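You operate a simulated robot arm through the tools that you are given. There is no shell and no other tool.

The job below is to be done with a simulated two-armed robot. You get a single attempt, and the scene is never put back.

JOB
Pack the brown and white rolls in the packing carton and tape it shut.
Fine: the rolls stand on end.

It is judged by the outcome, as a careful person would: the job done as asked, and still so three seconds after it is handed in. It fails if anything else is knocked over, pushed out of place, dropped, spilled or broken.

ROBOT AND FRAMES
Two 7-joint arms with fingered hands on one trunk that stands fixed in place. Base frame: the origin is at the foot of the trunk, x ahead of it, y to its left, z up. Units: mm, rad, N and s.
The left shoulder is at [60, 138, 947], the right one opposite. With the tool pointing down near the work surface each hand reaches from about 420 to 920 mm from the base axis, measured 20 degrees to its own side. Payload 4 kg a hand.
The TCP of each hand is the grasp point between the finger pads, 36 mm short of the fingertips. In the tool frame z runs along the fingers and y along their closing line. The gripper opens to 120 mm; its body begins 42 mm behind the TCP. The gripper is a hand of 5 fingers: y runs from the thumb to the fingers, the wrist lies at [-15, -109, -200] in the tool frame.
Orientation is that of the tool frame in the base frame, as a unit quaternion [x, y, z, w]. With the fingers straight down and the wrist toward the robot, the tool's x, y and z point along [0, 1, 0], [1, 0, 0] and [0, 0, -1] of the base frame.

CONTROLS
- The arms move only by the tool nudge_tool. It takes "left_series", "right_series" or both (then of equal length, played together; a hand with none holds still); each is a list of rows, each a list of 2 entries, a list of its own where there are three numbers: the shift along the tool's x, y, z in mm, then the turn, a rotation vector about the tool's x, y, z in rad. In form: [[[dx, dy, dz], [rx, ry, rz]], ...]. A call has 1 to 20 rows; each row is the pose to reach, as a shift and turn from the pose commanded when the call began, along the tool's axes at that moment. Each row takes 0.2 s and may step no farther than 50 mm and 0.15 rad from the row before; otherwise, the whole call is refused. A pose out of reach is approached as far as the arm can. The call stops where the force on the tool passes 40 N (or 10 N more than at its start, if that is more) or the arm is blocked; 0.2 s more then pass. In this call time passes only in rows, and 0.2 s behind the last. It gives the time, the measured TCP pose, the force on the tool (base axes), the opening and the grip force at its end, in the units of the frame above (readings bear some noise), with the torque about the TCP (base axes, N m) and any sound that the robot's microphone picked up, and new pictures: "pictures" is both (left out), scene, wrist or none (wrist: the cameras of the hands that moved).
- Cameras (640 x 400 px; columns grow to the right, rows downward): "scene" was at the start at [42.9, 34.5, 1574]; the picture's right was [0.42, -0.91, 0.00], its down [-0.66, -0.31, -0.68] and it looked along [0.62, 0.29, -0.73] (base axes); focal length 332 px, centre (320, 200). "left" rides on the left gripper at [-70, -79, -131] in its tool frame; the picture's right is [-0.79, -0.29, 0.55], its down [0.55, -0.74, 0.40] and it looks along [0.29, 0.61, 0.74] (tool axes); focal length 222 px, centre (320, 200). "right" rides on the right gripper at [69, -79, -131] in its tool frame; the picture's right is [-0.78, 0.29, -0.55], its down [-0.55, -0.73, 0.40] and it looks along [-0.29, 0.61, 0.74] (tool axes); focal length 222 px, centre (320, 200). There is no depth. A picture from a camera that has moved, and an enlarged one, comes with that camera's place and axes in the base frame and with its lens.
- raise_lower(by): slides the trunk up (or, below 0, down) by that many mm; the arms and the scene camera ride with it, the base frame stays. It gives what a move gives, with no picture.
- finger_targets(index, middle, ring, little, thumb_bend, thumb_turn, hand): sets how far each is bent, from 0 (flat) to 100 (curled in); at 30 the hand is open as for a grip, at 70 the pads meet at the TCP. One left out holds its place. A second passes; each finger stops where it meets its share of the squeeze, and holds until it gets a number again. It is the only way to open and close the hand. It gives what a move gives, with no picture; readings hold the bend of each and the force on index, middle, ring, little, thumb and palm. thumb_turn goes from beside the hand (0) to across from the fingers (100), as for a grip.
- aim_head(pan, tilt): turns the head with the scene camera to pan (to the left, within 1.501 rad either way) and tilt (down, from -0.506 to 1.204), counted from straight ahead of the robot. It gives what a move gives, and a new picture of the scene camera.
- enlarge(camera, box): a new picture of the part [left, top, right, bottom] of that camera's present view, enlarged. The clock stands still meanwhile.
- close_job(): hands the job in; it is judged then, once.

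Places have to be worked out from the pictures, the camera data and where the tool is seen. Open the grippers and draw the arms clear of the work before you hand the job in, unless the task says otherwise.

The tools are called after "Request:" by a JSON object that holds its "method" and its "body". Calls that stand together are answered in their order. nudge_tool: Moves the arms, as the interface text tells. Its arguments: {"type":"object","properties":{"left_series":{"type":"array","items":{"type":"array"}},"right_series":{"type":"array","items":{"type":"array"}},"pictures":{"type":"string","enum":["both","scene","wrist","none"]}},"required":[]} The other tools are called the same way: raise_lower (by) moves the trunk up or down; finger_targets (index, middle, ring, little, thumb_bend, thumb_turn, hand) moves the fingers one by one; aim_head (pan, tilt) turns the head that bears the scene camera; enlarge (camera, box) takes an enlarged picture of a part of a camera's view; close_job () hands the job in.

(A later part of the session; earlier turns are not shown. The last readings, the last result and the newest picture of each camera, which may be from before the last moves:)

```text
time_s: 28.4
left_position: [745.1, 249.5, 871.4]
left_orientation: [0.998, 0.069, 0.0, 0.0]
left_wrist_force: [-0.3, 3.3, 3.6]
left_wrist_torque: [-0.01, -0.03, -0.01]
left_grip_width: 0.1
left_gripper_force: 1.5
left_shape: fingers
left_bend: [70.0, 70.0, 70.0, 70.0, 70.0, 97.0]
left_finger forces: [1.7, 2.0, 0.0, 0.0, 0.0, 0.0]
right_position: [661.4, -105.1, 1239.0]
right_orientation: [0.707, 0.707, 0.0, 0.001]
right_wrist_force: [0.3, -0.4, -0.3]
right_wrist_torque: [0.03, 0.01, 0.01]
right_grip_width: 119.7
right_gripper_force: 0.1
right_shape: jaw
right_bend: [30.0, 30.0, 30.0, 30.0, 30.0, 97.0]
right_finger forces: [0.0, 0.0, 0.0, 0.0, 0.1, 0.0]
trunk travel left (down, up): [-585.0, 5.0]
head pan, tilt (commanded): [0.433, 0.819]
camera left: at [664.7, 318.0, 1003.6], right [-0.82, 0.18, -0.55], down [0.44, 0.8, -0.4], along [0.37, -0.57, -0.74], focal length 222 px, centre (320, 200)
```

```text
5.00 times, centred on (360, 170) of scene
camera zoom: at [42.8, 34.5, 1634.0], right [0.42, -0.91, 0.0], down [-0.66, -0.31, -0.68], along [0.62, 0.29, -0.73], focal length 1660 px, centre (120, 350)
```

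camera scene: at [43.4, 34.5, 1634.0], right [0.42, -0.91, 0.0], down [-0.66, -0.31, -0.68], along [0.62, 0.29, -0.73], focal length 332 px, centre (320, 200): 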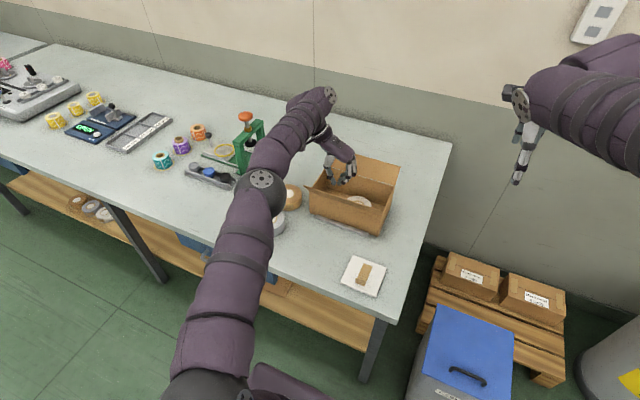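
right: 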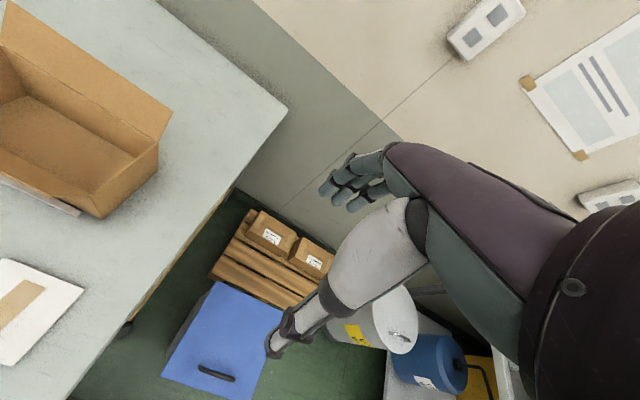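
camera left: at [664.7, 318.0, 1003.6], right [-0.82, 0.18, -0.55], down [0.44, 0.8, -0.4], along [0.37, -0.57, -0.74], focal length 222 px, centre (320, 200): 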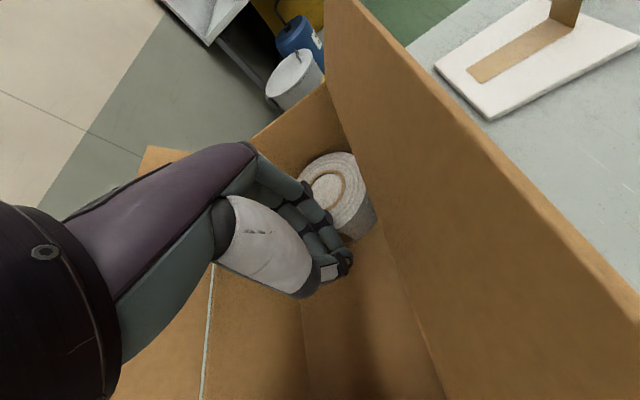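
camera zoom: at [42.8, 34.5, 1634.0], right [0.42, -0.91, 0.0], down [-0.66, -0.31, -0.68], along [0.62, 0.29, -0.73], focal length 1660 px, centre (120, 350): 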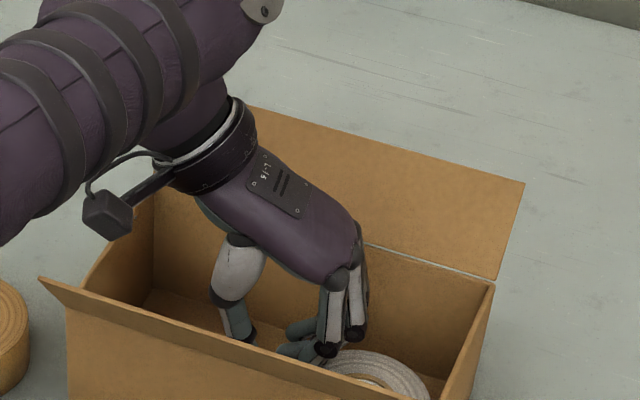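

Back off from the roll and lift the hand straight out of the carton.

Request:
{"method": "nudge_tool", "body": {"left_series": [[[1, -8, 0], [0, 0, 0]], [[1, -8, -30], [0, 0, 0]], [[1, -8, -65], [0, 0, 0]], [[1, -8, -105], [0, 0, 0]], [[1, -8, -145], [0, 0, 0]]], "pictures": "both"}}

Request:
{"method": "enlarge", "body": {"camera": "right", "box": [0, 0, 160, 200]}}

Request:
{"method": "enlarge", "body": {"camera": "left", "box": [250, 100, 530, 380]}}

```text
time_s: 29.6
left_position: [744.4, 257.7, 1016.2]
left_orientation: [0.998, 0.068, 0.0, 0.001]
left_wrist_force: [0.8, 0.1, 0.3]
left_wrist_torque: [-0.01, 0.03, 0.03]
left_grip_width: 1.5
left_gripper_force: 0.0
left_shape: fingers
left_bend: [70.0, 70.0, 70.0, 70.0, 70.0, 97.0]
left_finger forces: [0.0, 0.0, 0.0, 0.0, 0.1, 0.1]
right_position: [661.4, -105.7, 1239.8]
right_orientation: [0.707, 0.707, 0.0, 0.001]
right_wrist_force: [0.3, -0.6, -0.4]
right_wrist_torque: [0.01, -0.01, 0.01]
right_grip_width: 120.0
right_gripper_force: 0.0
right_shape: jaw
right_bend: [30.0, 30.0, 30.0, 30.0, 30.0, 97.0]
right_finger forces: [0.0, 0.1, 0.1, 0.0, 0.0, 0.0]
trunk travel left (down, up): [-585.0, 5.0]
head pan, tilt (commanded): [0.433, 0.819]
camera scene: at [42.6, 34.0, 1634.0], right [0.42, -0.91, 0.0], down [-0.66, -0.31, -0.68], along [0.62, 0.29, -0.73], focal length 332 px, centre (320, 200)
camera left: at [664.7, 326.0, 1149.2], right [-0.82, 0.18, -0.55], down [0.44, 0.8, -0.4], along [0.37, -0.57, -0.74], focal length 222 px, centre (320, 200)
```

scene: 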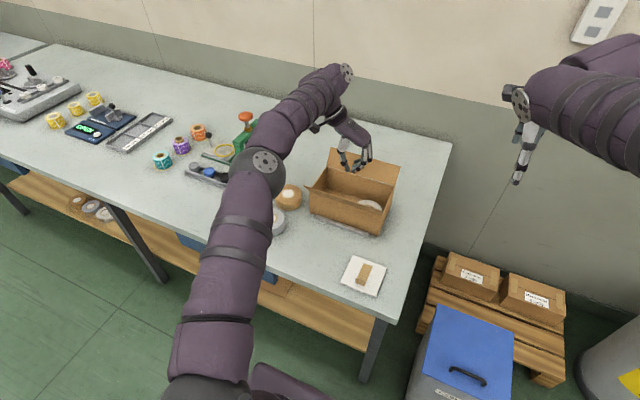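
left: 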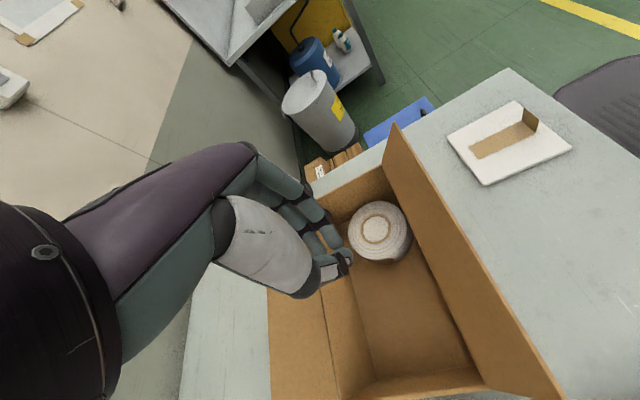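

```text
2.00 times, centred on (80, 100) of right
camera zoom: at [581.4, -37.2, 1370.4], right [0.29, -0.78, 0.55], down [-0.73, -0.55, -0.4], along [0.61, -0.29, -0.74], focal length 444 px, centre (800, 400)
```

zoom: 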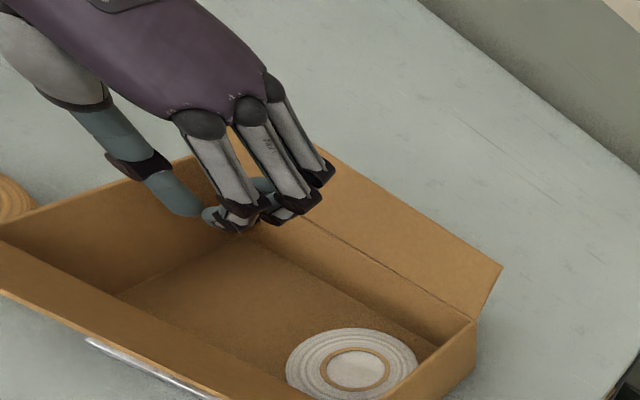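

```text
1.43 times, centred on (390, 240) of left
camera zoom: at [664.7, 326.0, 1149.2], right [-0.82, 0.18, -0.55], down [0.44, 0.8, -0.4], along [0.37, -0.57, -0.74], focal length 317 px, centre (220, 143)
```

zoom: 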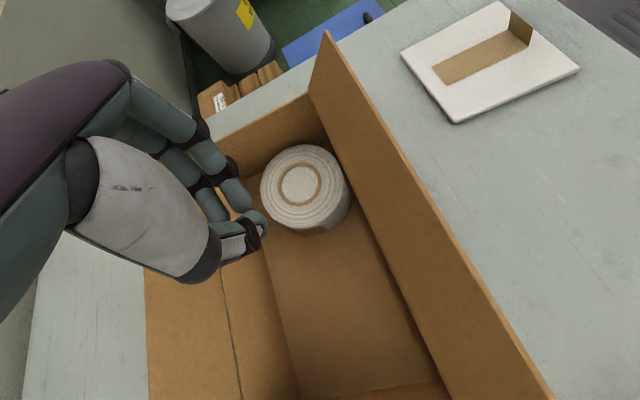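

White is at about (735, 191), still ~7 mm from the end wall. I'll go back down and push it flush, since the brown roll needs the space.

Request:
{"method": "nudge_tool", "body": {"left_series": [[[0, 0, 40], [0, 0, 0]], [[0, 0, 80], [0, 0, 0]], [[0, 0, 115], [0, 0, 0]], [[0, 0, 145], [0, 0, 0]], [[-1, 6, 145], [0, 0, 0]], [[-1.5, 10, 145], [0, 0, 0]], [[-2, 13, 145], [0, 0, 0]], [[-2, 15, 145], [0, 0, 0]]], "pictures": "wrist"}}

```text
time_s: 31.4
left_position: [745.9, 243.6, 872.4]
left_orientation: [0.998, 0.07, 0.001, 0.0]
left_wrist_force: [0.3, 2.9, 2.8]
left_wrist_torque: [-0.02, -0.02, -0.01]
left_grip_width: 0.1
left_gripper_force: 2.4
left_shape: fingers
left_bend: [70.0, 70.0, 70.0, 70.0, 70.0, 97.0]
left_finger forces: [2.2, 1.6, 0.0, 0.0, 0.1, 0.0]
right_position: [662.0, -105.8, 1238.0]
right_orientation: [0.707, 0.707, 0.0, 0.0]
right_wrist_force: [0.7, -0.1, -0.6]
right_wrist_torque: [0.02, -0.02, 0.0]
right_grip_width: 119.6
right_gripper_force: 0.0
right_shape: jaw
right_bend: [30.0, 30.0, 30.0, 30.0, 30.0, 97.0]
right_finger forces: [0.0, 0.0, 0.0, 0.1, 0.0, 0.0]
trunk travel left (down, up): [-585.0, 5.0]
head pan, tilt (commanded): [0.433, 0.819]
camera left: at [665.2, 311.7, 1003.9], right [-0.82, 0.18, -0.55], down [0.44, 0.8, -0.4], along [0.37, -0.57, -0.74], focal length 222 px, centre (320, 200)
```

left: 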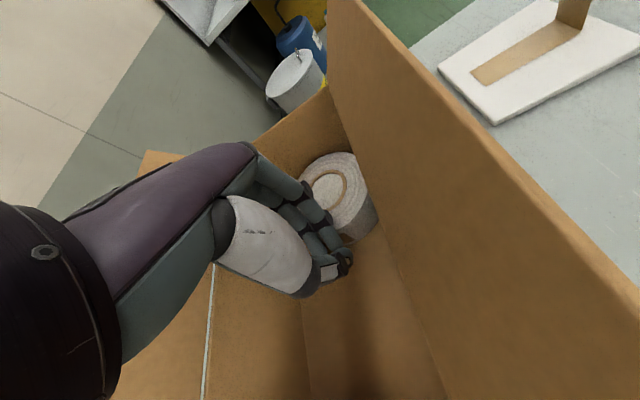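

Still only friction-level force (~3 N). Pushing another 3–4 mm in fine steps.

Request:
{"method": "nudge_tool", "body": {"left_series": [[[-0.2, 1.5, 0], [0, 0, 0]], [[-0.4, 3, 0], [0, 0, 0]], [[-0.5, 4, 0], [0, 0, 0]]], "pictures": "none"}}

Request:
{"method": "enlarge", "body": {"camera": "right", "box": [20, 60, 150, 200]}}

```text
time_s: 32.2
left_position: [745.0, 237.7, 871.9]
left_orientation: [0.998, 0.069, 0.0, 0.0]
left_wrist_force: [-0.2, 2.9, 1.1]
left_wrist_torque: [0.07, -0.01, 0.02]
left_grip_width: 0.2
left_gripper_force: 2.3
left_shape: fingers
left_bend: [70.0, 70.0, 70.0, 70.0, 70.0, 97.0]
left_finger forces: [2.6, 1.8, 0.1, 0.0, 0.0, 0.0]
right_position: [660.3, -104.8, 1238.9]
right_orientation: [0.707, 0.707, -0.001, 0.001]
right_wrist_force: [1.0, -0.3, -0.1]
right_wrist_torque: [0.05, -0.03, -0.02]
right_grip_width: 119.7
right_gripper_force: 0.0
right_shape: jaw
right_bend: [30.0, 30.0, 30.0, 30.0, 30.0, 97.0]
right_finger forces: [0.1, 0.0, 0.0, 0.0, 0.1, 0.1]
trunk travel left (down, up): [-585.0, 5.0]
head pan, tilt (commanded): [0.433, 0.819]
```

```text
2.86 times, centred on (85, 130) of right
camera zoom: at [581.6, -36.6, 1370.4], right [0.29, -0.78, 0.55], down [-0.73, -0.55, -0.4], along [0.61, -0.29, -0.74], focal length 635 px, centre (991, 400)
```

zoom: 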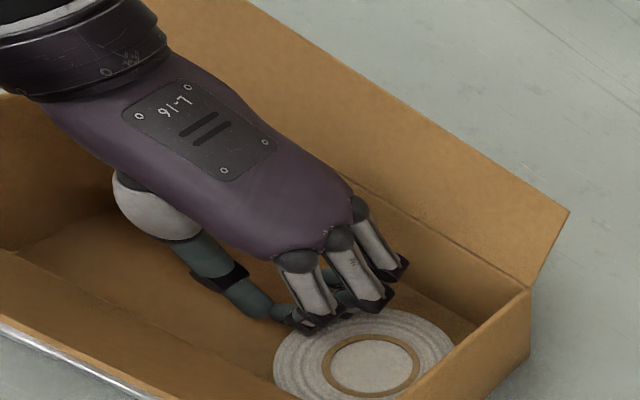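

The white roll is now at the right wall. Backing off, lifting out, then swinging over to the brown roll with the hand turned back to the first grasp orientation.

Request:
{"method": "nudge_tool", "body": {"left_series": [[[1, -8, 0], [0, 0, 0]], [[1, -8, -30], [0, 0, 0]], [[1, -8, -65], [0, 0, 0]], [[1, -8, -105], [0, 0, 0]], [[1, -8, -145], [0, 0, 0]]], "pictures": "none"}}

Request:
{"method": "nudge_tool", "body": {"left_series": [[[-1, -15, -2], [0, 0, -0.14]], [[-2, -30, -4], [0, 0, -0.28]], [[-3, -45, -6], [0, 0, -0.42]], [[-4.5, -60, -8], [0, 0, -0.56]], [[-6, -75, -10], [0, 0, -0.7]], [[-7, -90, -12], [0, 0, -0.84]], [[-8, -105, -14], [0, 0, -0.98]], [[-9, -120, -16], [0, 0, -1.12]], [[-10, -135, -18], [0, 0, -1.26]], [[-11, -150, -20], [0, 0, -1.4]], [[-12, -165, -22], [0, 0, -1.54]], [[-14, -180, -24], [0, 0, -1.68]], [[-15, -195, -24], [0, 0, -1.82]], [[-16, -208, -24], [0, 0, -1.96]], [[-16, -208, -24], [0, 0, -2.04]]], "pictures": "both"}}

```text
time_s: 33.4
left_position: [746.9, 244.3, 1015.8]
left_orientation: [0.998, 0.07, 0.0, 0.0]
left_wrist_force: [0.7, 0.5, -0.1]
left_wrist_torque: [0.03, 0.01, -0.02]
left_grip_width: 1.4
left_gripper_force: 0.0
left_shape: fingers
left_bend: [70.0, 70.0, 70.0, 70.0, 70.0, 97.0]
left_finger forces: [0.1, 0.1, 0.1, 0.1, 0.0, 0.0]
right_position: [660.4, -106.7, 1239.4]
right_orientation: [0.707, 0.707, 0.0, 0.001]
right_wrist_force: [-0.2, -0.4, -0.6]
right_wrist_torque: [0.01, -0.03, -0.04]
right_grip_width: 119.6
right_gripper_force: 0.0
right_shape: jaw
right_bend: [30.0, 30.0, 30.0, 30.0, 30.0, 97.0]
right_finger forces: [0.0, 0.0, 0.0, 0.0, 0.0, 0.0]
trunk travel left (down, up): [-585.0, 5.0]
head pan, tilt (commanded): [0.433, 0.819]
```

```text
time_s: 36.6
left_position: [702.0, 450.9, 1040.6]
left_orientation: [0.462, 0.887, 0.001, 0.0]
left_wrist_force: [-0.1, 0.3, 1.1]
left_wrist_torque: [-0.03, -0.01, 0.0]
left_grip_width: 1.3
left_gripper_force: 0.0
left_shape: fingers
left_bend: [70.0, 70.0, 70.0, 70.0, 70.0, 97.0]
left_finger forces: [0.0, 0.1, 0.0, 0.0, 0.1, 0.0]
right_position: [661.4, -105.4, 1239.0]
right_orientation: [0.708, 0.706, 0.0, -0.001]
right_wrist_force: [0.7, -0.5, 0.1]
right_wrist_torque: [-0.03, 0.03, -0.01]
right_grip_width: 119.8
right_gripper_force: 0.1
right_shape: jaw
right_bend: [30.0, 30.0, 30.0, 30.0, 30.0, 97.0]
right_finger forces: [0.1, 0.1, 0.0, 0.1, 0.0, 0.1]
trunk travel left (down, up): [-585.0, 5.0]
head pan, tilt (commanded): [0.433, 0.819]
camera scene: at [43.2, 34.1, 1634.0], right [0.42, -0.91, 0.0], down [-0.66, -0.31, -0.68], along [0.62, 0.29, -0.73], focal length 332 px, centre (320, 200)
camera left: at [674.7, 347.9, 1173.1], right [0.21, -0.81, -0.55], down [-0.92, 0.03, -0.4], along [0.34, 0.59, -0.74], focal length 222 px, centre (320, 200)
```

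scene: 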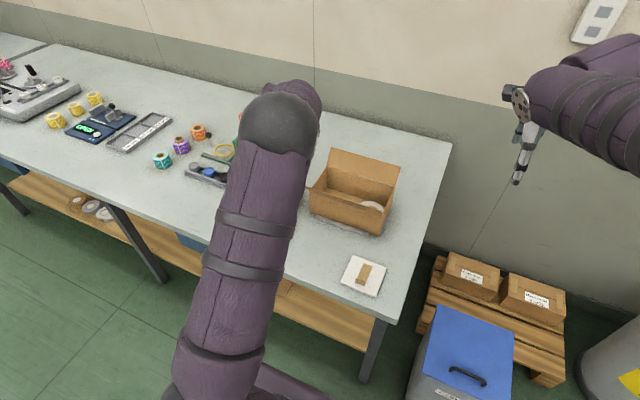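
left: 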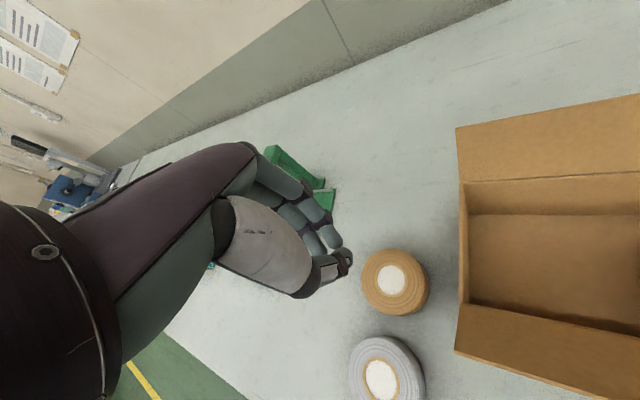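

I'll zoom for a precise brown position before opening and descending.

Request:
{"method": "enlarge", "body": {"camera": "left", "box": [330, 220, 450, 400]}}

Request:
{"method": "finger_targets", "body": {"hand": "left", "index": 30, "middle": 30, "ring": 30, "little": 30, "thumb_bend": 30}}

```text
2.22 times, centred on (390, 310) of left
camera zoom: at [674.7, 347.9, 1173.1], right [0.21, -0.81, -0.55], down [-0.92, 0.03, -0.4], along [0.34, 0.59, -0.74], focal length 494 px, centre (164, -44)
```

zoom: 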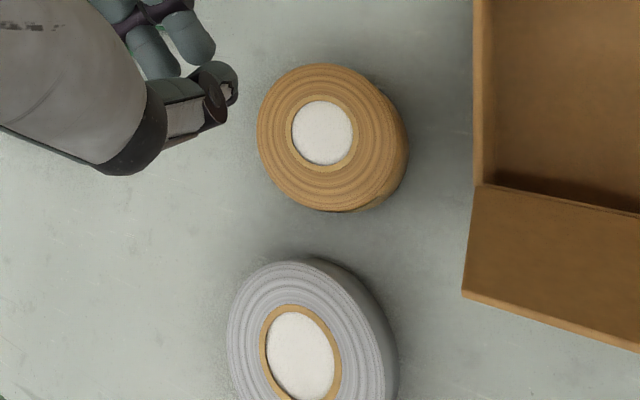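

```text
time_s: 37.6
left_position: [701.2, 449.5, 1040.4]
left_orientation: [0.464, 0.886, 0.0, 0.0]
left_wrist_force: [-0.6, -0.2, -0.8]
left_wrist_torque: [-0.02, -0.03, 0.01]
left_grip_width: 118.6
left_gripper_force: 0.0
left_shape: fingers
left_bend: [30.0, 30.0, 30.0, 30.0, 30.0, 97.0]
left_finger forces: [0.1, 0.0, 0.0, 0.1, 0.0, 0.0]
right_position: [661.2, -106.1, 1239.2]
right_orientation: [0.707, 0.707, 0.0, 0.0]
right_wrist_force: [0.8, -1.0, 0.2]
right_wrist_torque: [0.01, -0.03, 0.0]
right_grip_width: 119.8
right_gripper_force: 0.1
right_shape: jaw
right_bend: [30.0, 30.0, 30.0, 30.0, 30.0, 97.0]
right_finger forces: [0.1, 0.1, 0.0, 0.0, 0.1, 0.0]
trunk travel left (down, up): [-585.0, 5.0]
head pan, tilt (commanded): [0.433, 0.819]
```

Brown is at about (697, 453). I'll descend around it to just above, with a small correction, and check.

Request:
{"method": "nudge_tool", "body": {"left_series": [[[-1, -0.5, 35], [0, 0, 0]], [[-2, -1, 70], [0, 0, 0]], [[-2.5, -1.5, 105], [0, 0, 0]], [[-3, -2, 135], [0, 0, 0]]], "pictures": "none"}}

Request:
{"method": "enlarge", "body": {"camera": "left", "box": [210, 130, 450, 400]}}

```text
time_s: 38.6
left_position: [700.8, 446.2, 905.6]
left_orientation: [0.463, 0.886, 0.0, 0.0]
left_wrist_force: [0.2, -0.4, -0.6]
left_wrist_torque: [0.02, 0.01, -0.01]
left_grip_width: 118.8
left_gripper_force: 0.1
left_shape: fingers
left_bend: [30.0, 30.0, 30.0, 30.0, 30.0, 97.0]
left_finger forces: [0.0, 0.1, 0.1, 0.0, 0.1, 0.0]
right_position: [661.1, -105.4, 1239.1]
right_orientation: [0.707, 0.707, 0.0, 0.0]
right_wrist_force: [-0.5, 0.1, -0.2]
right_wrist_torque: [-0.01, 0.0, 0.0]
right_grip_width: 119.7
right_gripper_force: 0.1
right_shape: jaw
right_bend: [30.0, 30.0, 30.0, 30.0, 30.0, 97.0]
right_finger forces: [0.0, 0.0, 0.0, 0.0, 0.0, 0.1]
trunk travel left (down, up): [-585.0, 5.0]
head pan, tilt (commanded): [0.433, 0.819]
```

```text
1.48 times, centred on (330, 265) of left
camera zoom: at [675.2, 344.2, 1037.3], right [0.21, -0.81, -0.55], down [-0.92, 0.03, -0.4], along [0.34, 0.58, -0.74], focal length 329 px, centre (305, 104)
```

zoom: 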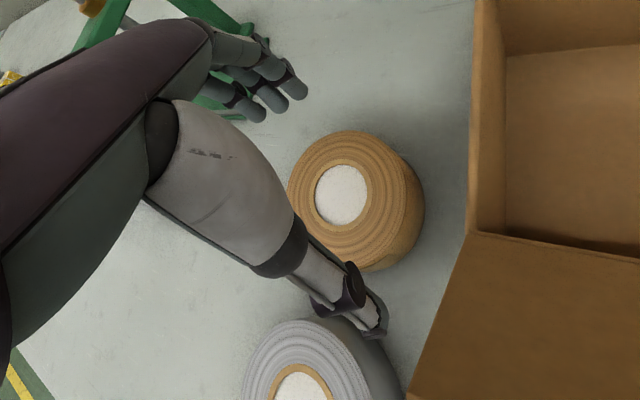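

The roll centre is ~7 mm to tool +x and centred along the closing line, as intended. Descending to grip height (TCP≈864) and closing.

Request:
{"method": "nudge_tool", "body": {"left_series": [[[0, 0, 15], [0, 0, 0]], [[0, 0, 30], [0, 0, 0]], [[0, 0, 42], [0, 0, 0]]], "pictures": "none"}}

Request:
{"method": "finger_targets", "body": {"hand": "left", "index": 60, "middle": 60, "ring": 60, "little": 60, "thumb_bend": 60}}

Request:
{"method": "enlarge", "body": {"camera": "left", "box": [210, 130, 450, 400]}}

```text
time_s: 39.4
left_position: [700.0, 445.9, 864.2]
left_orientation: [0.463, 0.886, 0.0, -0.001]
left_wrist_force: [0.5, 0.0, -0.7]
left_wrist_torque: [-0.02, -0.01, 0.02]
left_grip_width: 119.0
left_gripper_force: 0.0
left_shape: fingers
left_bend: [30.0, 30.0, 30.0, 30.0, 30.0, 97.0]
left_finger forces: [0.0, 0.0, 0.0, 0.1, 0.1, 0.0]
right_position: [661.3, -105.8, 1239.5]
right_orientation: [0.707, 0.707, -0.001, 0.0]
right_wrist_force: [-0.4, -0.5, 0.5]
right_wrist_torque: [-0.01, 0.0, 0.0]
right_grip_width: 119.6
right_gripper_force: 0.0
right_shape: jaw
right_bend: [30.0, 30.0, 30.0, 30.0, 30.0, 97.0]
right_finger forces: [0.1, 0.0, 0.1, 0.0, 0.0, 0.1]
trunk travel left (down, up): [-585.0, 5.0]
head pan, tilt (commanded): [0.433, 0.819]
```

```text
time_s: 40.4
left_position: [701.3, 446.5, 865.6]
left_orientation: [0.463, 0.886, 0.0, 0.001]
left_wrist_force: [1.4, 1.6, 4.9]
left_wrist_torque: [0.29, -0.22, -0.04]
left_grip_width: 81.2
left_gripper_force: 22.2
left_shape: fingers
left_bend: [51.0, 51.0, 55.0, 60.0, 44.0, 95.0]
left_finger forces: [8.1, 8.6, 5.8, 0.1, 21.9, 0.0]
right_position: [661.4, -106.3, 1239.6]
right_orientation: [0.708, 0.707, -0.001, 0.0]
right_wrist_force: [-0.1, -1.0, -0.6]
right_wrist_torque: [0.0, -0.01, 0.02]
right_grip_width: 119.8
right_gripper_force: 0.0
right_shape: jaw
right_bend: [30.0, 30.0, 30.0, 30.0, 30.0, 97.0]
right_finger forces: [0.0, 0.1, 0.0, 0.1, 0.0, 0.0]
trunk travel left (down, up): [-585.0, 5.0]
head pan, tilt (commanded): [0.433, 0.819]
```

```text
1.48 times, centred on (330, 265) of left
camera zoom: at [674.0, 344.2, 996.6], right [0.21, -0.81, -0.55], down [-0.92, 0.03, -0.4], along [0.34, 0.59, -0.74], focal length 329 px, centre (305, 104)
```

zoom: 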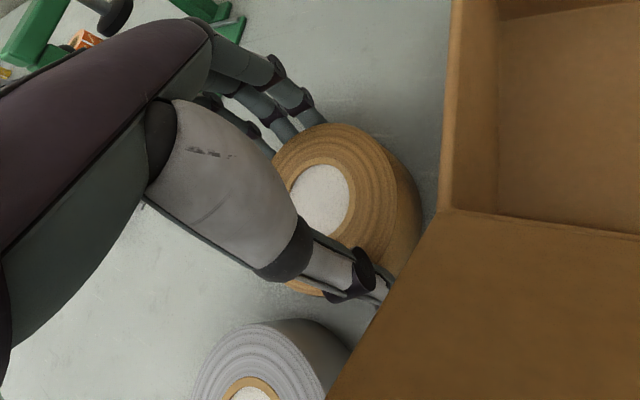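

Good grip on the brown roll (22 N). Lifting it straight up to z≈1045 and checking.

Request:
{"method": "nudge_tool", "body": {"left_series": [[[0, 0, -20], [0, 0, 0]], [[0, 0, -50], [0, 0, 0]], [[0, 0, -90], [0, 0, 0]], [[0, 0, -130], [0, 0, 0]], [[0, 0, -165], [0, 0, 0]], [[0, 0, -182], [0, 0, 0]]], "pictures": "both"}}

```text
time_s: 41.8
left_position: [699.9, 446.2, 1044.8]
left_orientation: [0.462, 0.887, 0.0, 0.0]
left_wrist_force: [-0.1, -0.4, -1.3]
left_wrist_torque: [0.02, -0.03, 0.0]
left_grip_width: 81.1
left_gripper_force: 21.7
left_shape: fingers
left_bend: [52.0, 51.0, 55.0, 60.0, 44.0, 95.0]
left_finger forces: [7.8, 8.1, 5.5, 0.1, 22.2, 0.0]
right_position: [661.0, -106.8, 1239.2]
right_orientation: [0.707, 0.707, 0.0, 0.0]
right_wrist_force: [-0.6, 0.9, 0.1]
right_wrist_torque: [-0.04, -0.03, 0.01]
right_grip_width: 119.7
right_gripper_force: 0.1
right_shape: jaw
right_bend: [30.0, 30.0, 30.0, 30.0, 30.0, 97.0]
right_finger forces: [0.0, 0.0, 0.0, 0.0, 0.1, 0.1]
trunk travel left (down, up): [-585.0, 5.0]
head pan, tilt (commanded): [0.433, 0.819]
camera scene: at [43.1, 34.5, 1634.0], right [0.42, -0.91, 0.0], down [-0.66, -0.31, -0.68], along [0.62, 0.29, -0.73], focal length 332 px, centre (320, 200)
camera left: at [674.7, 344.3, 1177.0], right [0.21, -0.81, -0.55], down [-0.92, 0.03, -0.4], along [0.34, 0.59, -0.74], focal length 222 px, centre (320, 200)
```

scene: 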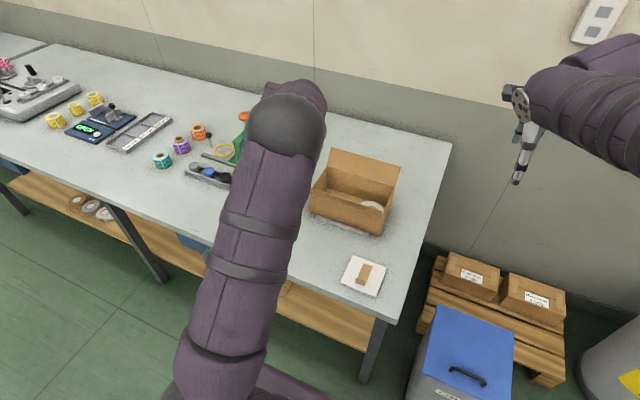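
left: 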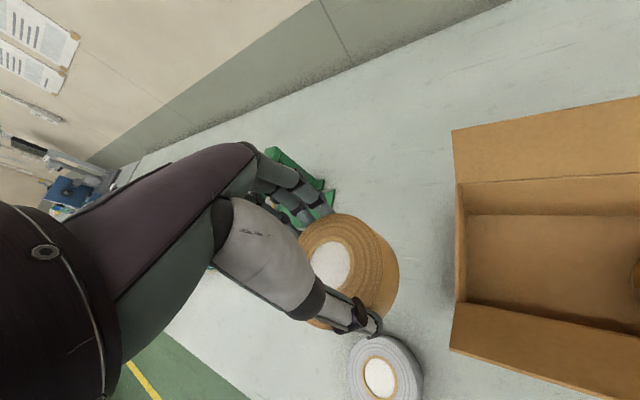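

Lifted cleanly. Now carrying it to above the left half of the carton while turning the hand about 117° to square with the carton length.

Request:
{"method": "nudge_tool", "body": {"left_series": [[[-10.4, -4, -1], [0, 0, 0.136]], [[-20.9, -8, -2], [0, 0, 0.272]], [[-31.3, -12, -3], [0, 0, 0.408]], [[-41.7, -16.1, -4], [0, 0, 0.544]], [[-52.2, -20.1, -5], [0, 0, 0.68]], [[-62.6, -24.1, -5], [0, 0, 0.816]], [[-73, -28.1, -5], [0, 0, 0.952]], [[-83.5, -32.2, -5], [0, 0, 1.088]], [[-93.9, -36.2, -5], [0, 0, 1.224]], [[-104.3, -40.2, -4], [0, 0, 1.36]], [[-114.8, -44.2, -3], [0, 0, 1.496]], [[-125.2, -48.2, -2], [0, 0, 1.632]], [[-135.6, -52.3, -1], [0, 0, 1.768]], [[-146, -56.3, 0], [0, 0, 1.904]], [[-156.5, -60.3, 0], [0, 0, 2.04]]], "pictures": "both"}}

Request:
{"method": "enlarge", "body": {"camera": "right", "box": [0, 0, 160, 200]}}

Request:
{"method": "enlarge", "body": {"camera": "scene", "box": [300, 80, 420, 240]}}

```text
time_s: 45.0
left_position: [741.3, 283.2, 1043.8]
left_orientation: [0.998, 0.068, -0.001, 0.0]
left_wrist_force: [0.7, 0.2, -0.9]
left_wrist_torque: [-0.04, -0.02, 0.0]
left_grip_width: 80.5
left_gripper_force: 21.5
left_shape: fingers
left_bend: [52.0, 51.0, 55.0, 60.0, 44.0, 95.0]
left_finger forces: [7.8, 8.1, 5.4, 0.0, 21.8, 0.0]
right_position: [662.3, -107.4, 1238.9]
right_orientation: [0.708, 0.707, 0.0, 0.0]
right_wrist_force: [0.0, -0.7, 0.0]
right_wrist_torque: [0.03, 0.05, 0.0]
right_grip_width: 119.5
right_gripper_force: 0.0
right_shape: jaw
right_bend: [30.0, 30.0, 30.0, 30.0, 30.0, 97.0]
right_finger forces: [0.0, 0.0, 0.0, 0.0, 0.1, 0.0]
trunk travel left (down, up): [-585.0, 5.0]
head pan, tilt (commanded): [0.433, 0.819]
camera scene: at [44.3, 33.6, 1634.0], right [0.42, -0.91, 0.0], down [-0.66, -0.31, -0.68], along [0.62, 0.29, -0.73], focal length 332 px, centre (320, 200)
camera left: at [660.9, 351.5, 1176.9], right [-0.82, 0.18, -0.55], down [0.44, 0.8, -0.4], along [0.37, -0.57, -0.74], focal length 222 px, centre (320, 200)
```

scene: 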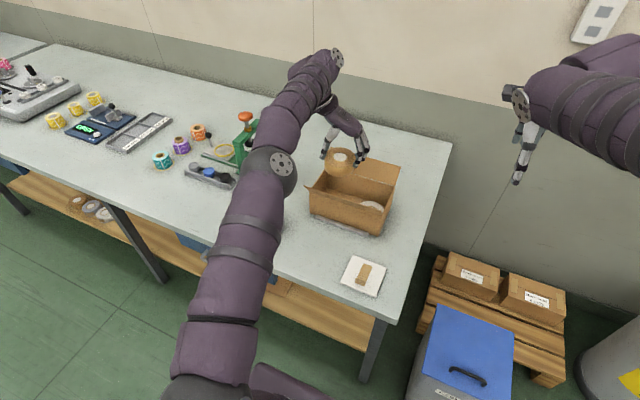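
left: 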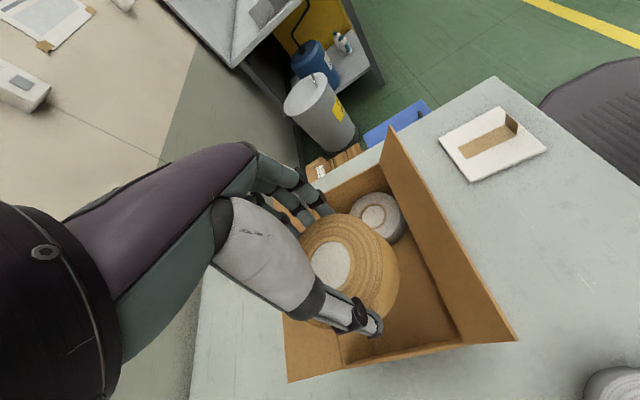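

```text
2.00 times, centred on (80, 100) of right
camera zoom: at [582.9, -37.6, 1369.8], right [0.29, -0.78, 0.55], down [-0.73, -0.55, -0.4], along [0.61, -0.29, -0.74], focal length 444 px, centre (800, 400)
```

zoom: 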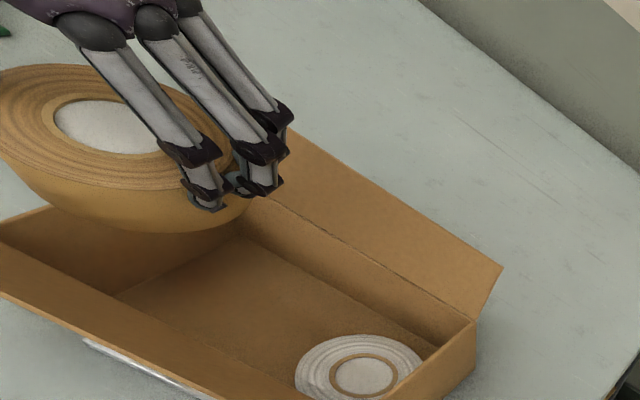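

```text
2.50 times, centred on (360, 160) of scene
camera zoom: at [44.3, 33.6, 1634.0], right [0.42, -0.91, 0.0], down [-0.66, -0.31, -0.68], along [0.62, 0.29, -0.73], focal length 830 px, centre (220, 300)
```

zoom: 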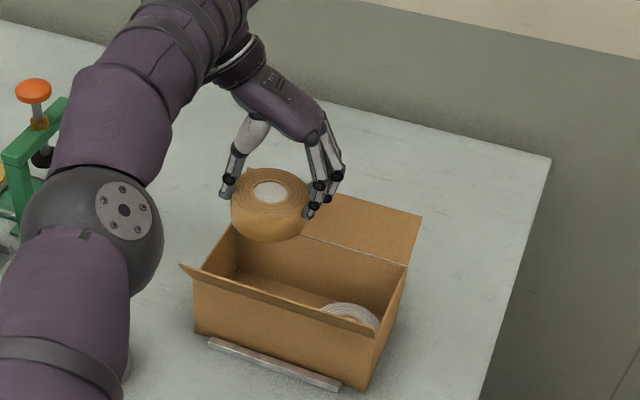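

Right on target: brown centred near (742, 295), white flush at the right end (~y 181). I'll descend in steps into the carton.

Request:
{"method": "nudge_tool", "body": {"left_series": [[[0, 0, 25], [0, 0, 0]], [[0, 0, 50], [0, 0, 0]], [[0, 0, 75], [0, 0, 0]], [[0, 0, 95], [0, 0, 0]]], "pictures": "wrist"}}

Request:
{"method": "enlarge", "body": {"camera": "right", "box": [0, 0, 160, 200]}}

Request:
{"method": "enlarge", "body": {"camera": "scene", "box": [300, 120, 400, 240]}}

```text
time_s: 46.0
left_position: [739.5, 284.1, 950.0]
left_orientation: [0.998, 0.07, 0.0, 0.0]
left_wrist_force: [0.0, -0.1, -2.0]
left_wrist_torque: [-0.02, 0.01, 0.01]
left_grip_width: 80.7
left_gripper_force: 21.2
left_shape: fingers
left_bend: [52.0, 51.0, 55.0, 60.0, 44.0, 95.0]
left_finger forces: [7.8, 8.0, 5.5, 0.1, 21.8, 0.0]
right_position: [661.5, -105.7, 1239.3]
right_orientation: [0.707, 0.708, 0.0, 0.0]
right_wrist_force: [0.2, -0.2, 0.6]
right_wrist_torque: [-0.01, 0.01, -0.04]
right_grip_width: 120.0
right_gripper_force: 0.0
right_shape: jaw
right_bend: [30.0, 30.0, 30.0, 30.0, 30.0, 97.0]
right_finger forces: [0.0, 0.0, 0.0, 0.1, 0.0, 0.1]
trunk travel left (down, up): [-585.0, 5.0]
head pan, tilt (commanded): [0.433, 0.819]
camera left: at [660.4, 352.5, 1082.2], right [-0.82, 0.18, -0.55], down [0.44, 0.8, -0.4], along [0.37, -0.57, -0.74], focal length 222 px, centre (320, 200)
```

left: 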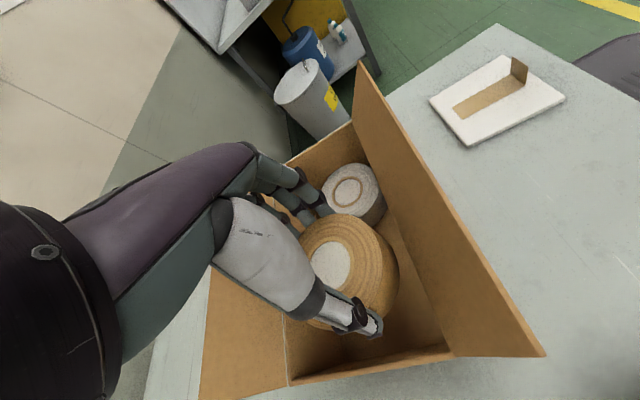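

```text
2.00 times, centred on (80, 100) of right
camera zoom: at [582.1, -36.6, 1370.2], right [0.29, -0.78, 0.55], down [-0.73, -0.55, -0.4], along [0.61, -0.29, -0.74], focal length 444 px, centre (800, 400)
```

zoom: 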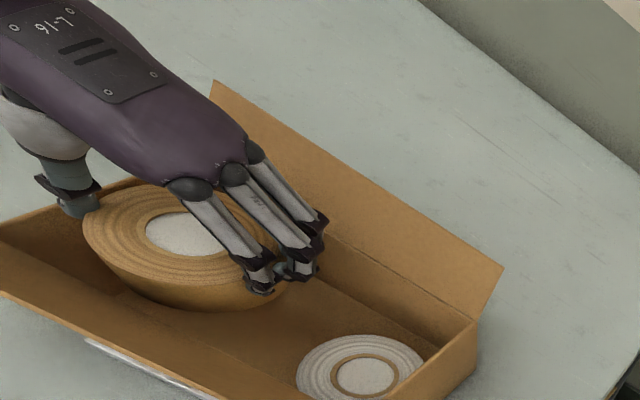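

```text
3.33 times, centred on (350, 180) of scene
camera zoom: at [43.5, 34.7, 1634.0], right [0.42, -0.91, 0.0], down [-0.66, -0.31, -0.68], along [0.62, 0.29, -0.73], focal length 1107 px, centre (220, 267)
```

zoom: 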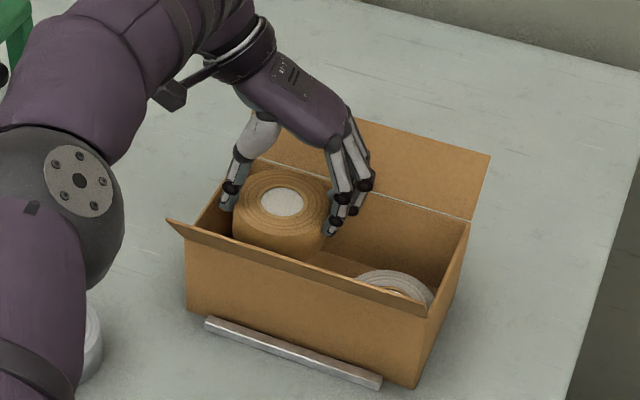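

Thumb clears the left wall by ~8 mm and fingers are above the white roll's edge gap. I'll shift 2 mm toward −y and continue down to z≈885.

Request:
{"method": "nudge_tool", "body": {"left_series": [[[1, 1, 15], [0, 0, 0]], [[1, 2, 30], [0, 0, 0]], [[1, 2, 45], [0, 0, 0]], [[1, 2, 60], [0, 0, 0]], [[1, 2, 66], [0, 0, 0]]], "pictures": "wrist"}}

Request:
{"method": "enlarge", "body": {"camera": "right", "box": [0, 0, 160, 200]}}

Request:
{"method": "enlarge", "body": {"camera": "left", "box": [220, 130, 480, 400]}}

```text
time_s: 47.2
left_position: [742.4, 281.5, 886.1]
left_orientation: [0.998, 0.069, 0.001, 0.0]
left_wrist_force: [0.6, -0.9, -1.6]
left_wrist_torque: [-0.03, 0.01, -0.01]
left_grip_width: 80.8
left_gripper_force: 21.9
left_shape: fingers
left_bend: [52.0, 51.0, 55.0, 60.0, 44.0, 95.0]
left_finger forces: [7.8, 8.0, 5.5, 0.1, 21.8, 0.1]
right_position: [661.4, -106.4, 1239.5]
right_orientation: [0.707, 0.707, 0.0, 0.0]
right_wrist_force: [-0.8, 0.4, -0.5]
right_wrist_torque: [-0.01, 0.01, -0.03]
right_grip_width: 119.7
right_gripper_force: 0.1
right_shape: jaw
right_bend: [30.0, 30.0, 30.0, 30.0, 30.0, 97.0]
right_finger forces: [0.0, 0.0, 0.0, 0.0, 0.1, 0.0]
trunk travel left (down, up): [-585.0, 5.0]
head pan, tilt (commanded): [0.433, 0.819]
camera left: at [662.0, 350.9, 1016.5], right [-0.82, 0.18, -0.55], down [0.44, 0.8, -0.4], along [0.37, -0.57, -0.74], focal length 222 px, centre (320, 200)
```

left: 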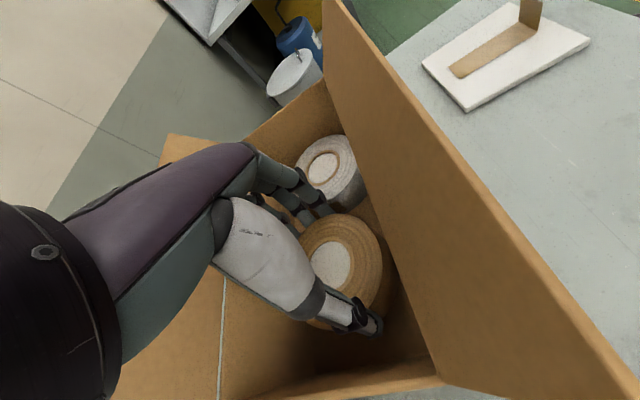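

```text
2.00 times, centred on (80, 100) of right
camera zoom: at [582.0, -36.8, 1370.2], right [0.29, -0.78, 0.55], down [-0.73, -0.55, -0.4], along [0.61, -0.29, -0.74], focal length 444 px, centre (800, 400)
```

zoom: 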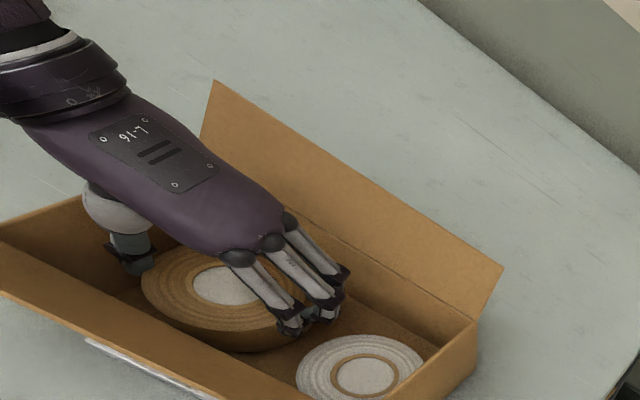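

```text
1.48 times, centred on (350, 265) of left
camera zoom: at [662.0, 350.9, 1016.5], right [-0.82, 0.18, -0.55], down [0.44, 0.8, -0.4], along [0.37, -0.57, -0.74], focal length 329 px, centre (276, 104)
```

zoom: 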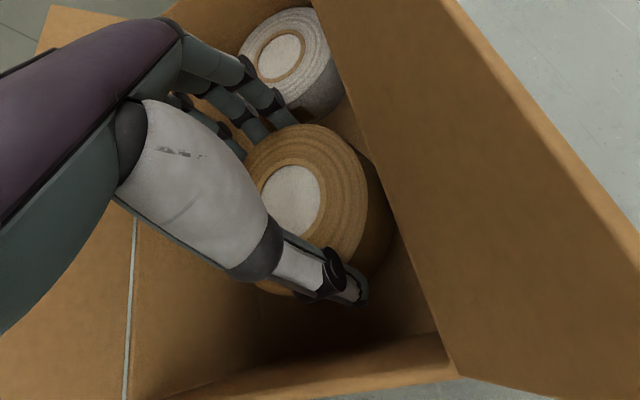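

Everything is clear with free fit beside the white roll. Lowering the last ~16 mm gently until floor contact.

Request:
{"method": "nudge_tool", "body": {"left_series": [[[0, 0, 6], [0, 0, 0]], [[0, 0, 11], [0, 0, 0]], [[0, 0, 14], [0, 0, 0]], [[0, 0, 16], [0, 0, 0]]], "pictures": "none"}}

```text
time_s: 48.2
left_position: [742.7, 280.6, 868.7]
left_orientation: [0.998, 0.069, 0.002, 0.001]
left_wrist_force: [-0.2, 0.0, 2.8]
left_wrist_torque: [-0.13, -0.05, 0.0]
left_grip_width: 80.7
left_gripper_force: 21.5
left_shape: fingers
left_bend: [52.0, 51.0, 55.0, 60.0, 44.0, 95.0]
left_finger forces: [7.9, 8.0, 5.5, 0.1, 22.2, 0.0]
right_position: [660.2, -104.5, 1239.8]
right_orientation: [0.707, 0.707, 0.0, 0.0]
right_wrist_force: [-0.4, -0.3, -0.1]
right_wrist_torque: [-0.06, 0.0, 0.0]
right_grip_width: 119.6
right_gripper_force: 0.2
right_shape: jaw
right_bend: [30.0, 30.0, 30.0, 30.0, 30.0, 97.0]
right_finger forces: [0.0, 0.0, 0.1, 0.0, 0.1, 0.0]
trunk travel left (down, up): [-585.0, 5.0]
head pan, tilt (commanded): [0.433, 0.819]
```

Floor contact felt. Releasing with a small opening so the fingers don't press on the white roll or the wall.

Request:
{"method": "finger_targets", "body": {"hand": "left", "index": 46, "middle": 46, "ring": 47, "little": 50, "thumb_bend": 40}}

Request:
{"method": "enlarge", "body": {"camera": "left", "box": [220, 130, 480, 400]}}

```text
time_s: 49.2
left_position: [741.1, 282.0, 869.1]
left_orientation: [0.998, 0.069, 0.0, 0.0]
left_wrist_force: [-0.5, 0.0, -1.4]
left_wrist_torque: [-0.01, -0.02, -0.02]
left_grip_width: 84.9
left_gripper_force: 2.3
left_shape: fingers
left_bend: [46.0, 45.0, 47.0, 50.0, 39.0, 97.0]
left_finger forces: [0.6, 1.6, 0.0, 0.0, 2.3, 0.0]
right_position: [661.1, -106.1, 1238.4]
right_orientation: [0.707, 0.707, 0.0, 0.0]
right_wrist_force: [0.4, 0.3, 0.1]
right_wrist_torque: [0.01, 0.01, 0.01]
right_grip_width: 120.0
right_gripper_force: 0.0
right_shape: jaw
right_bend: [30.0, 30.0, 30.0, 30.0, 30.0, 97.0]
right_finger forces: [0.0, 0.1, 0.0, 0.0, 0.1, 0.0]
trunk travel left (down, up): [-585.0, 5.0]
head pan, tilt (commanded): [0.433, 0.819]
```

```text
1.48 times, centred on (350, 265) of left
camera zoom: at [661.6, 350.7, 1000.5], right [-0.82, 0.18, -0.55], down [0.44, 0.8, -0.4], along [0.37, -0.57, -0.74], focal length 329 px, centre (276, 104)
```

zoom: 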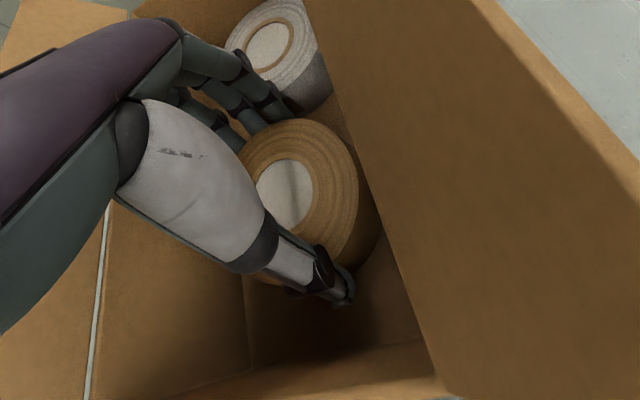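

A trace of contact remains; opening slightly more.

Request:
{"method": "finger_targets", "body": {"hand": "left", "index": 43, "middle": 43, "ring": 45, "little": 48, "thumb_bend": 38}}

```text
time_s: 50.2
left_position: [742.3, 282.2, 868.7]
left_orientation: [0.998, 0.07, 0.0, 0.0]
left_wrist_force: [0.0, -0.2, 1.6]
left_wrist_torque: [0.0, 0.04, 0.01]
left_grip_width: 89.3
left_gripper_force: 0.2
left_shape: fingers
left_bend: [43.0, 43.0, 45.0, 48.0, 38.0, 97.0]
left_finger forces: [0.0, 0.0, 0.0, 0.0, 0.6, 0.1]
right_position: [661.0, -106.8, 1239.6]
right_orientation: [0.707, 0.707, 0.0, 0.001]
right_wrist_force: [-1.0, 0.0, 0.7]
right_wrist_torque: [0.02, 0.01, -0.02]
right_grip_width: 119.6
right_gripper_force: 0.0
right_shape: jaw
right_bend: [30.0, 30.0, 30.0, 30.0, 30.0, 97.0]
right_finger forces: [0.0, 0.0, 0.1, 0.0, 0.0, 0.0]
trunk travel left (down, up): [-585.0, 5.0]
head pan, tilt (commanded): [0.433, 0.819]
```

Released. Lifting slowly, watching for any drag.

Request:
{"method": "nudge_tool", "body": {"left_series": [[[0, -0.5, -6], [0, 0, 0]], [[0, -0.5, -14], [0, 0, 0]], [[0, -0.5, -24], [0, 0, 0]]], "pictures": "none"}}

Request:
{"method": "enlarge", "body": {"camera": "left", "box": [220, 130, 480, 400]}}

Request:
{"method": "enlarge", "body": {"camera": "right", "box": [0, 0, 160, 200]}}

```text
time_s: 51.0
left_position: [741.2, 281.9, 893.5]
left_orientation: [0.998, 0.069, 0.0, 0.0]
left_wrist_force: [0.4, 0.6, 0.2]
left_wrist_torque: [-0.02, -0.02, -0.02]
left_grip_width: 88.4
left_gripper_force: 0.1
left_shape: fingers
left_bend: [43.0, 43.0, 45.0, 48.0, 38.0, 97.0]
left_finger forces: [0.0, 0.1, 0.1, 0.1, 0.0, 0.0]
right_position: [660.8, -106.4, 1239.8]
right_orientation: [0.707, 0.707, 0.0, 0.0]
right_wrist_force: [0.7, 0.1, 0.2]
right_wrist_torque: [0.03, -0.02, 0.02]
right_grip_width: 119.8
right_gripper_force: 0.0
right_shape: jaw
right_bend: [30.0, 30.0, 30.0, 30.0, 30.0, 97.0]
right_finger forces: [0.1, 0.0, 0.0, 0.0, 0.1, 0.0]
trunk travel left (down, up): [-585.0, 5.0]
head pan, tilt (commanded): [0.433, 0.819]
```

```text
1.48 times, centred on (350, 265) of left
camera zoom: at [661.4, 350.9, 1024.9], right [-0.82, 0.18, -0.55], down [0.44, 0.8, -0.4], along [0.37, -0.57, -0.74], focal length 329 px, centre (276, 104)
```

zoom: 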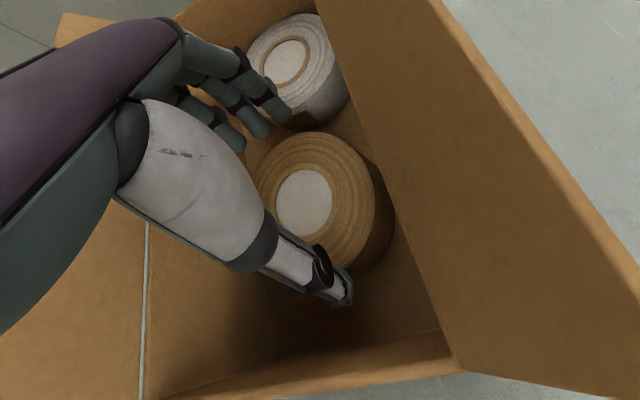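

```text
2.00 times, centred on (80, 100) of right
camera zoom: at [581.5, -36.9, 1370.5], right [0.29, -0.78, 0.55], down [-0.73, -0.55, -0.4], along [0.61, -0.29, -0.74], focal length 444 px, centre (800, 400)
```

zoom: 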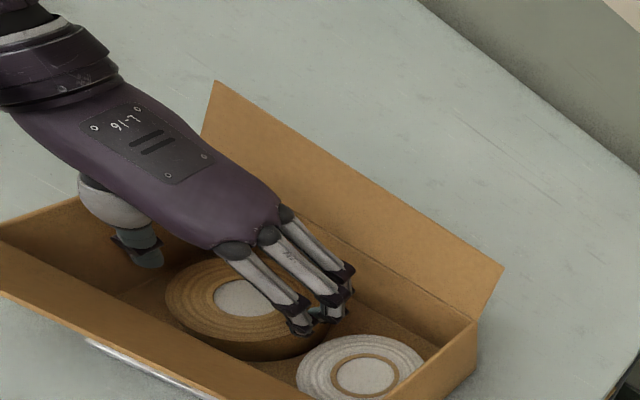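

The brown roll stands flat beside the white one. I'll lift the left hand fully out of the carton.

Request:
{"method": "nudge_tool", "body": {"left_series": [[[0, -1, -35], [0, 0, 0]], [[0, -1, -75], [0, 0, 0]], [[0, -1, -115], [0, 0, 0]], [[0, -1, -150], [0, 0, 0]]], "pictures": "both"}}

Request:
{"method": "enlarge", "body": {"camera": "scene", "box": [290, 130, 420, 250]}}

```text
time_s: 52.0
left_position: [740.8, 282.1, 1042.9]
left_orientation: [0.998, 0.07, 0.0, 0.0]
left_wrist_force: [0.7, 0.1, -0.2]
left_wrist_torque: [0.0, -0.01, -0.03]
left_grip_width: 88.4
left_gripper_force: 0.1
left_shape: fingers
left_bend: [43.0, 43.0, 45.0, 48.0, 38.0, 97.0]
left_finger forces: [0.1, 0.0, 0.0, 0.1, 0.0, 0.0]
right_position: [661.7, -105.2, 1238.3]
right_orientation: [0.707, 0.707, 0.0, 0.0]
right_wrist_force: [-0.1, -0.3, 1.1]
right_wrist_torque: [0.01, 0.03, 0.0]
right_grip_width: 119.8
right_gripper_force: 0.1
right_shape: jaw
right_bend: [30.0, 30.0, 30.0, 30.0, 30.0, 97.0]
right_finger forces: [0.0, 0.1, 0.0, 0.0, 0.0, 0.0]
trunk travel left (down, up): [-585.0, 5.0]
head pan, tilt (commanded): [0.433, 0.819]
camera scene: at [42.8, 34.1, 1634.0], right [0.42, -0.91, 0.0], down [-0.66, -0.31, -0.68], along [0.62, 0.29, -0.73], focal length 332 px, centre (320, 200)
camera left: at [661.1, 351.6, 1174.8], right [-0.82, 0.18, -0.55], down [0.44, 0.8, -0.4], along [0.37, -0.57, -0.74], focal length 222 px, centre (320, 200)
```

scene: 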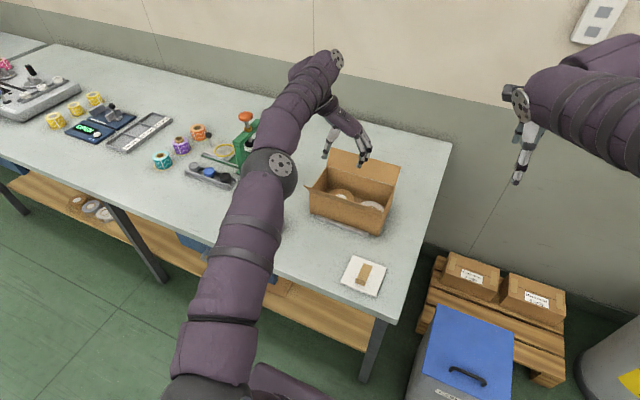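
left: 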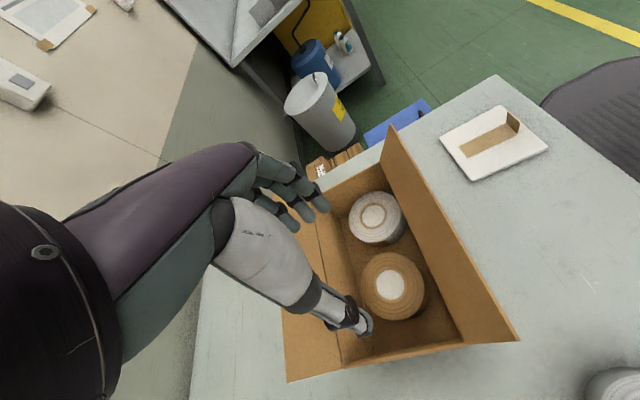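

```text
3.33 times, centred on (355, 190) of scene
camera zoom: at [42.8, 34.1, 1634.0], right [0.42, -0.91, 0.0], down [-0.66, -0.31, -0.68], along [0.62, 0.29, -0.73], focal length 1107 px, centre (203, 233)
```

zoom: 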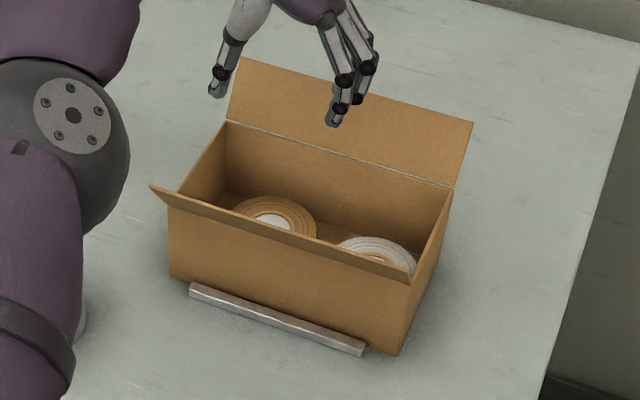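

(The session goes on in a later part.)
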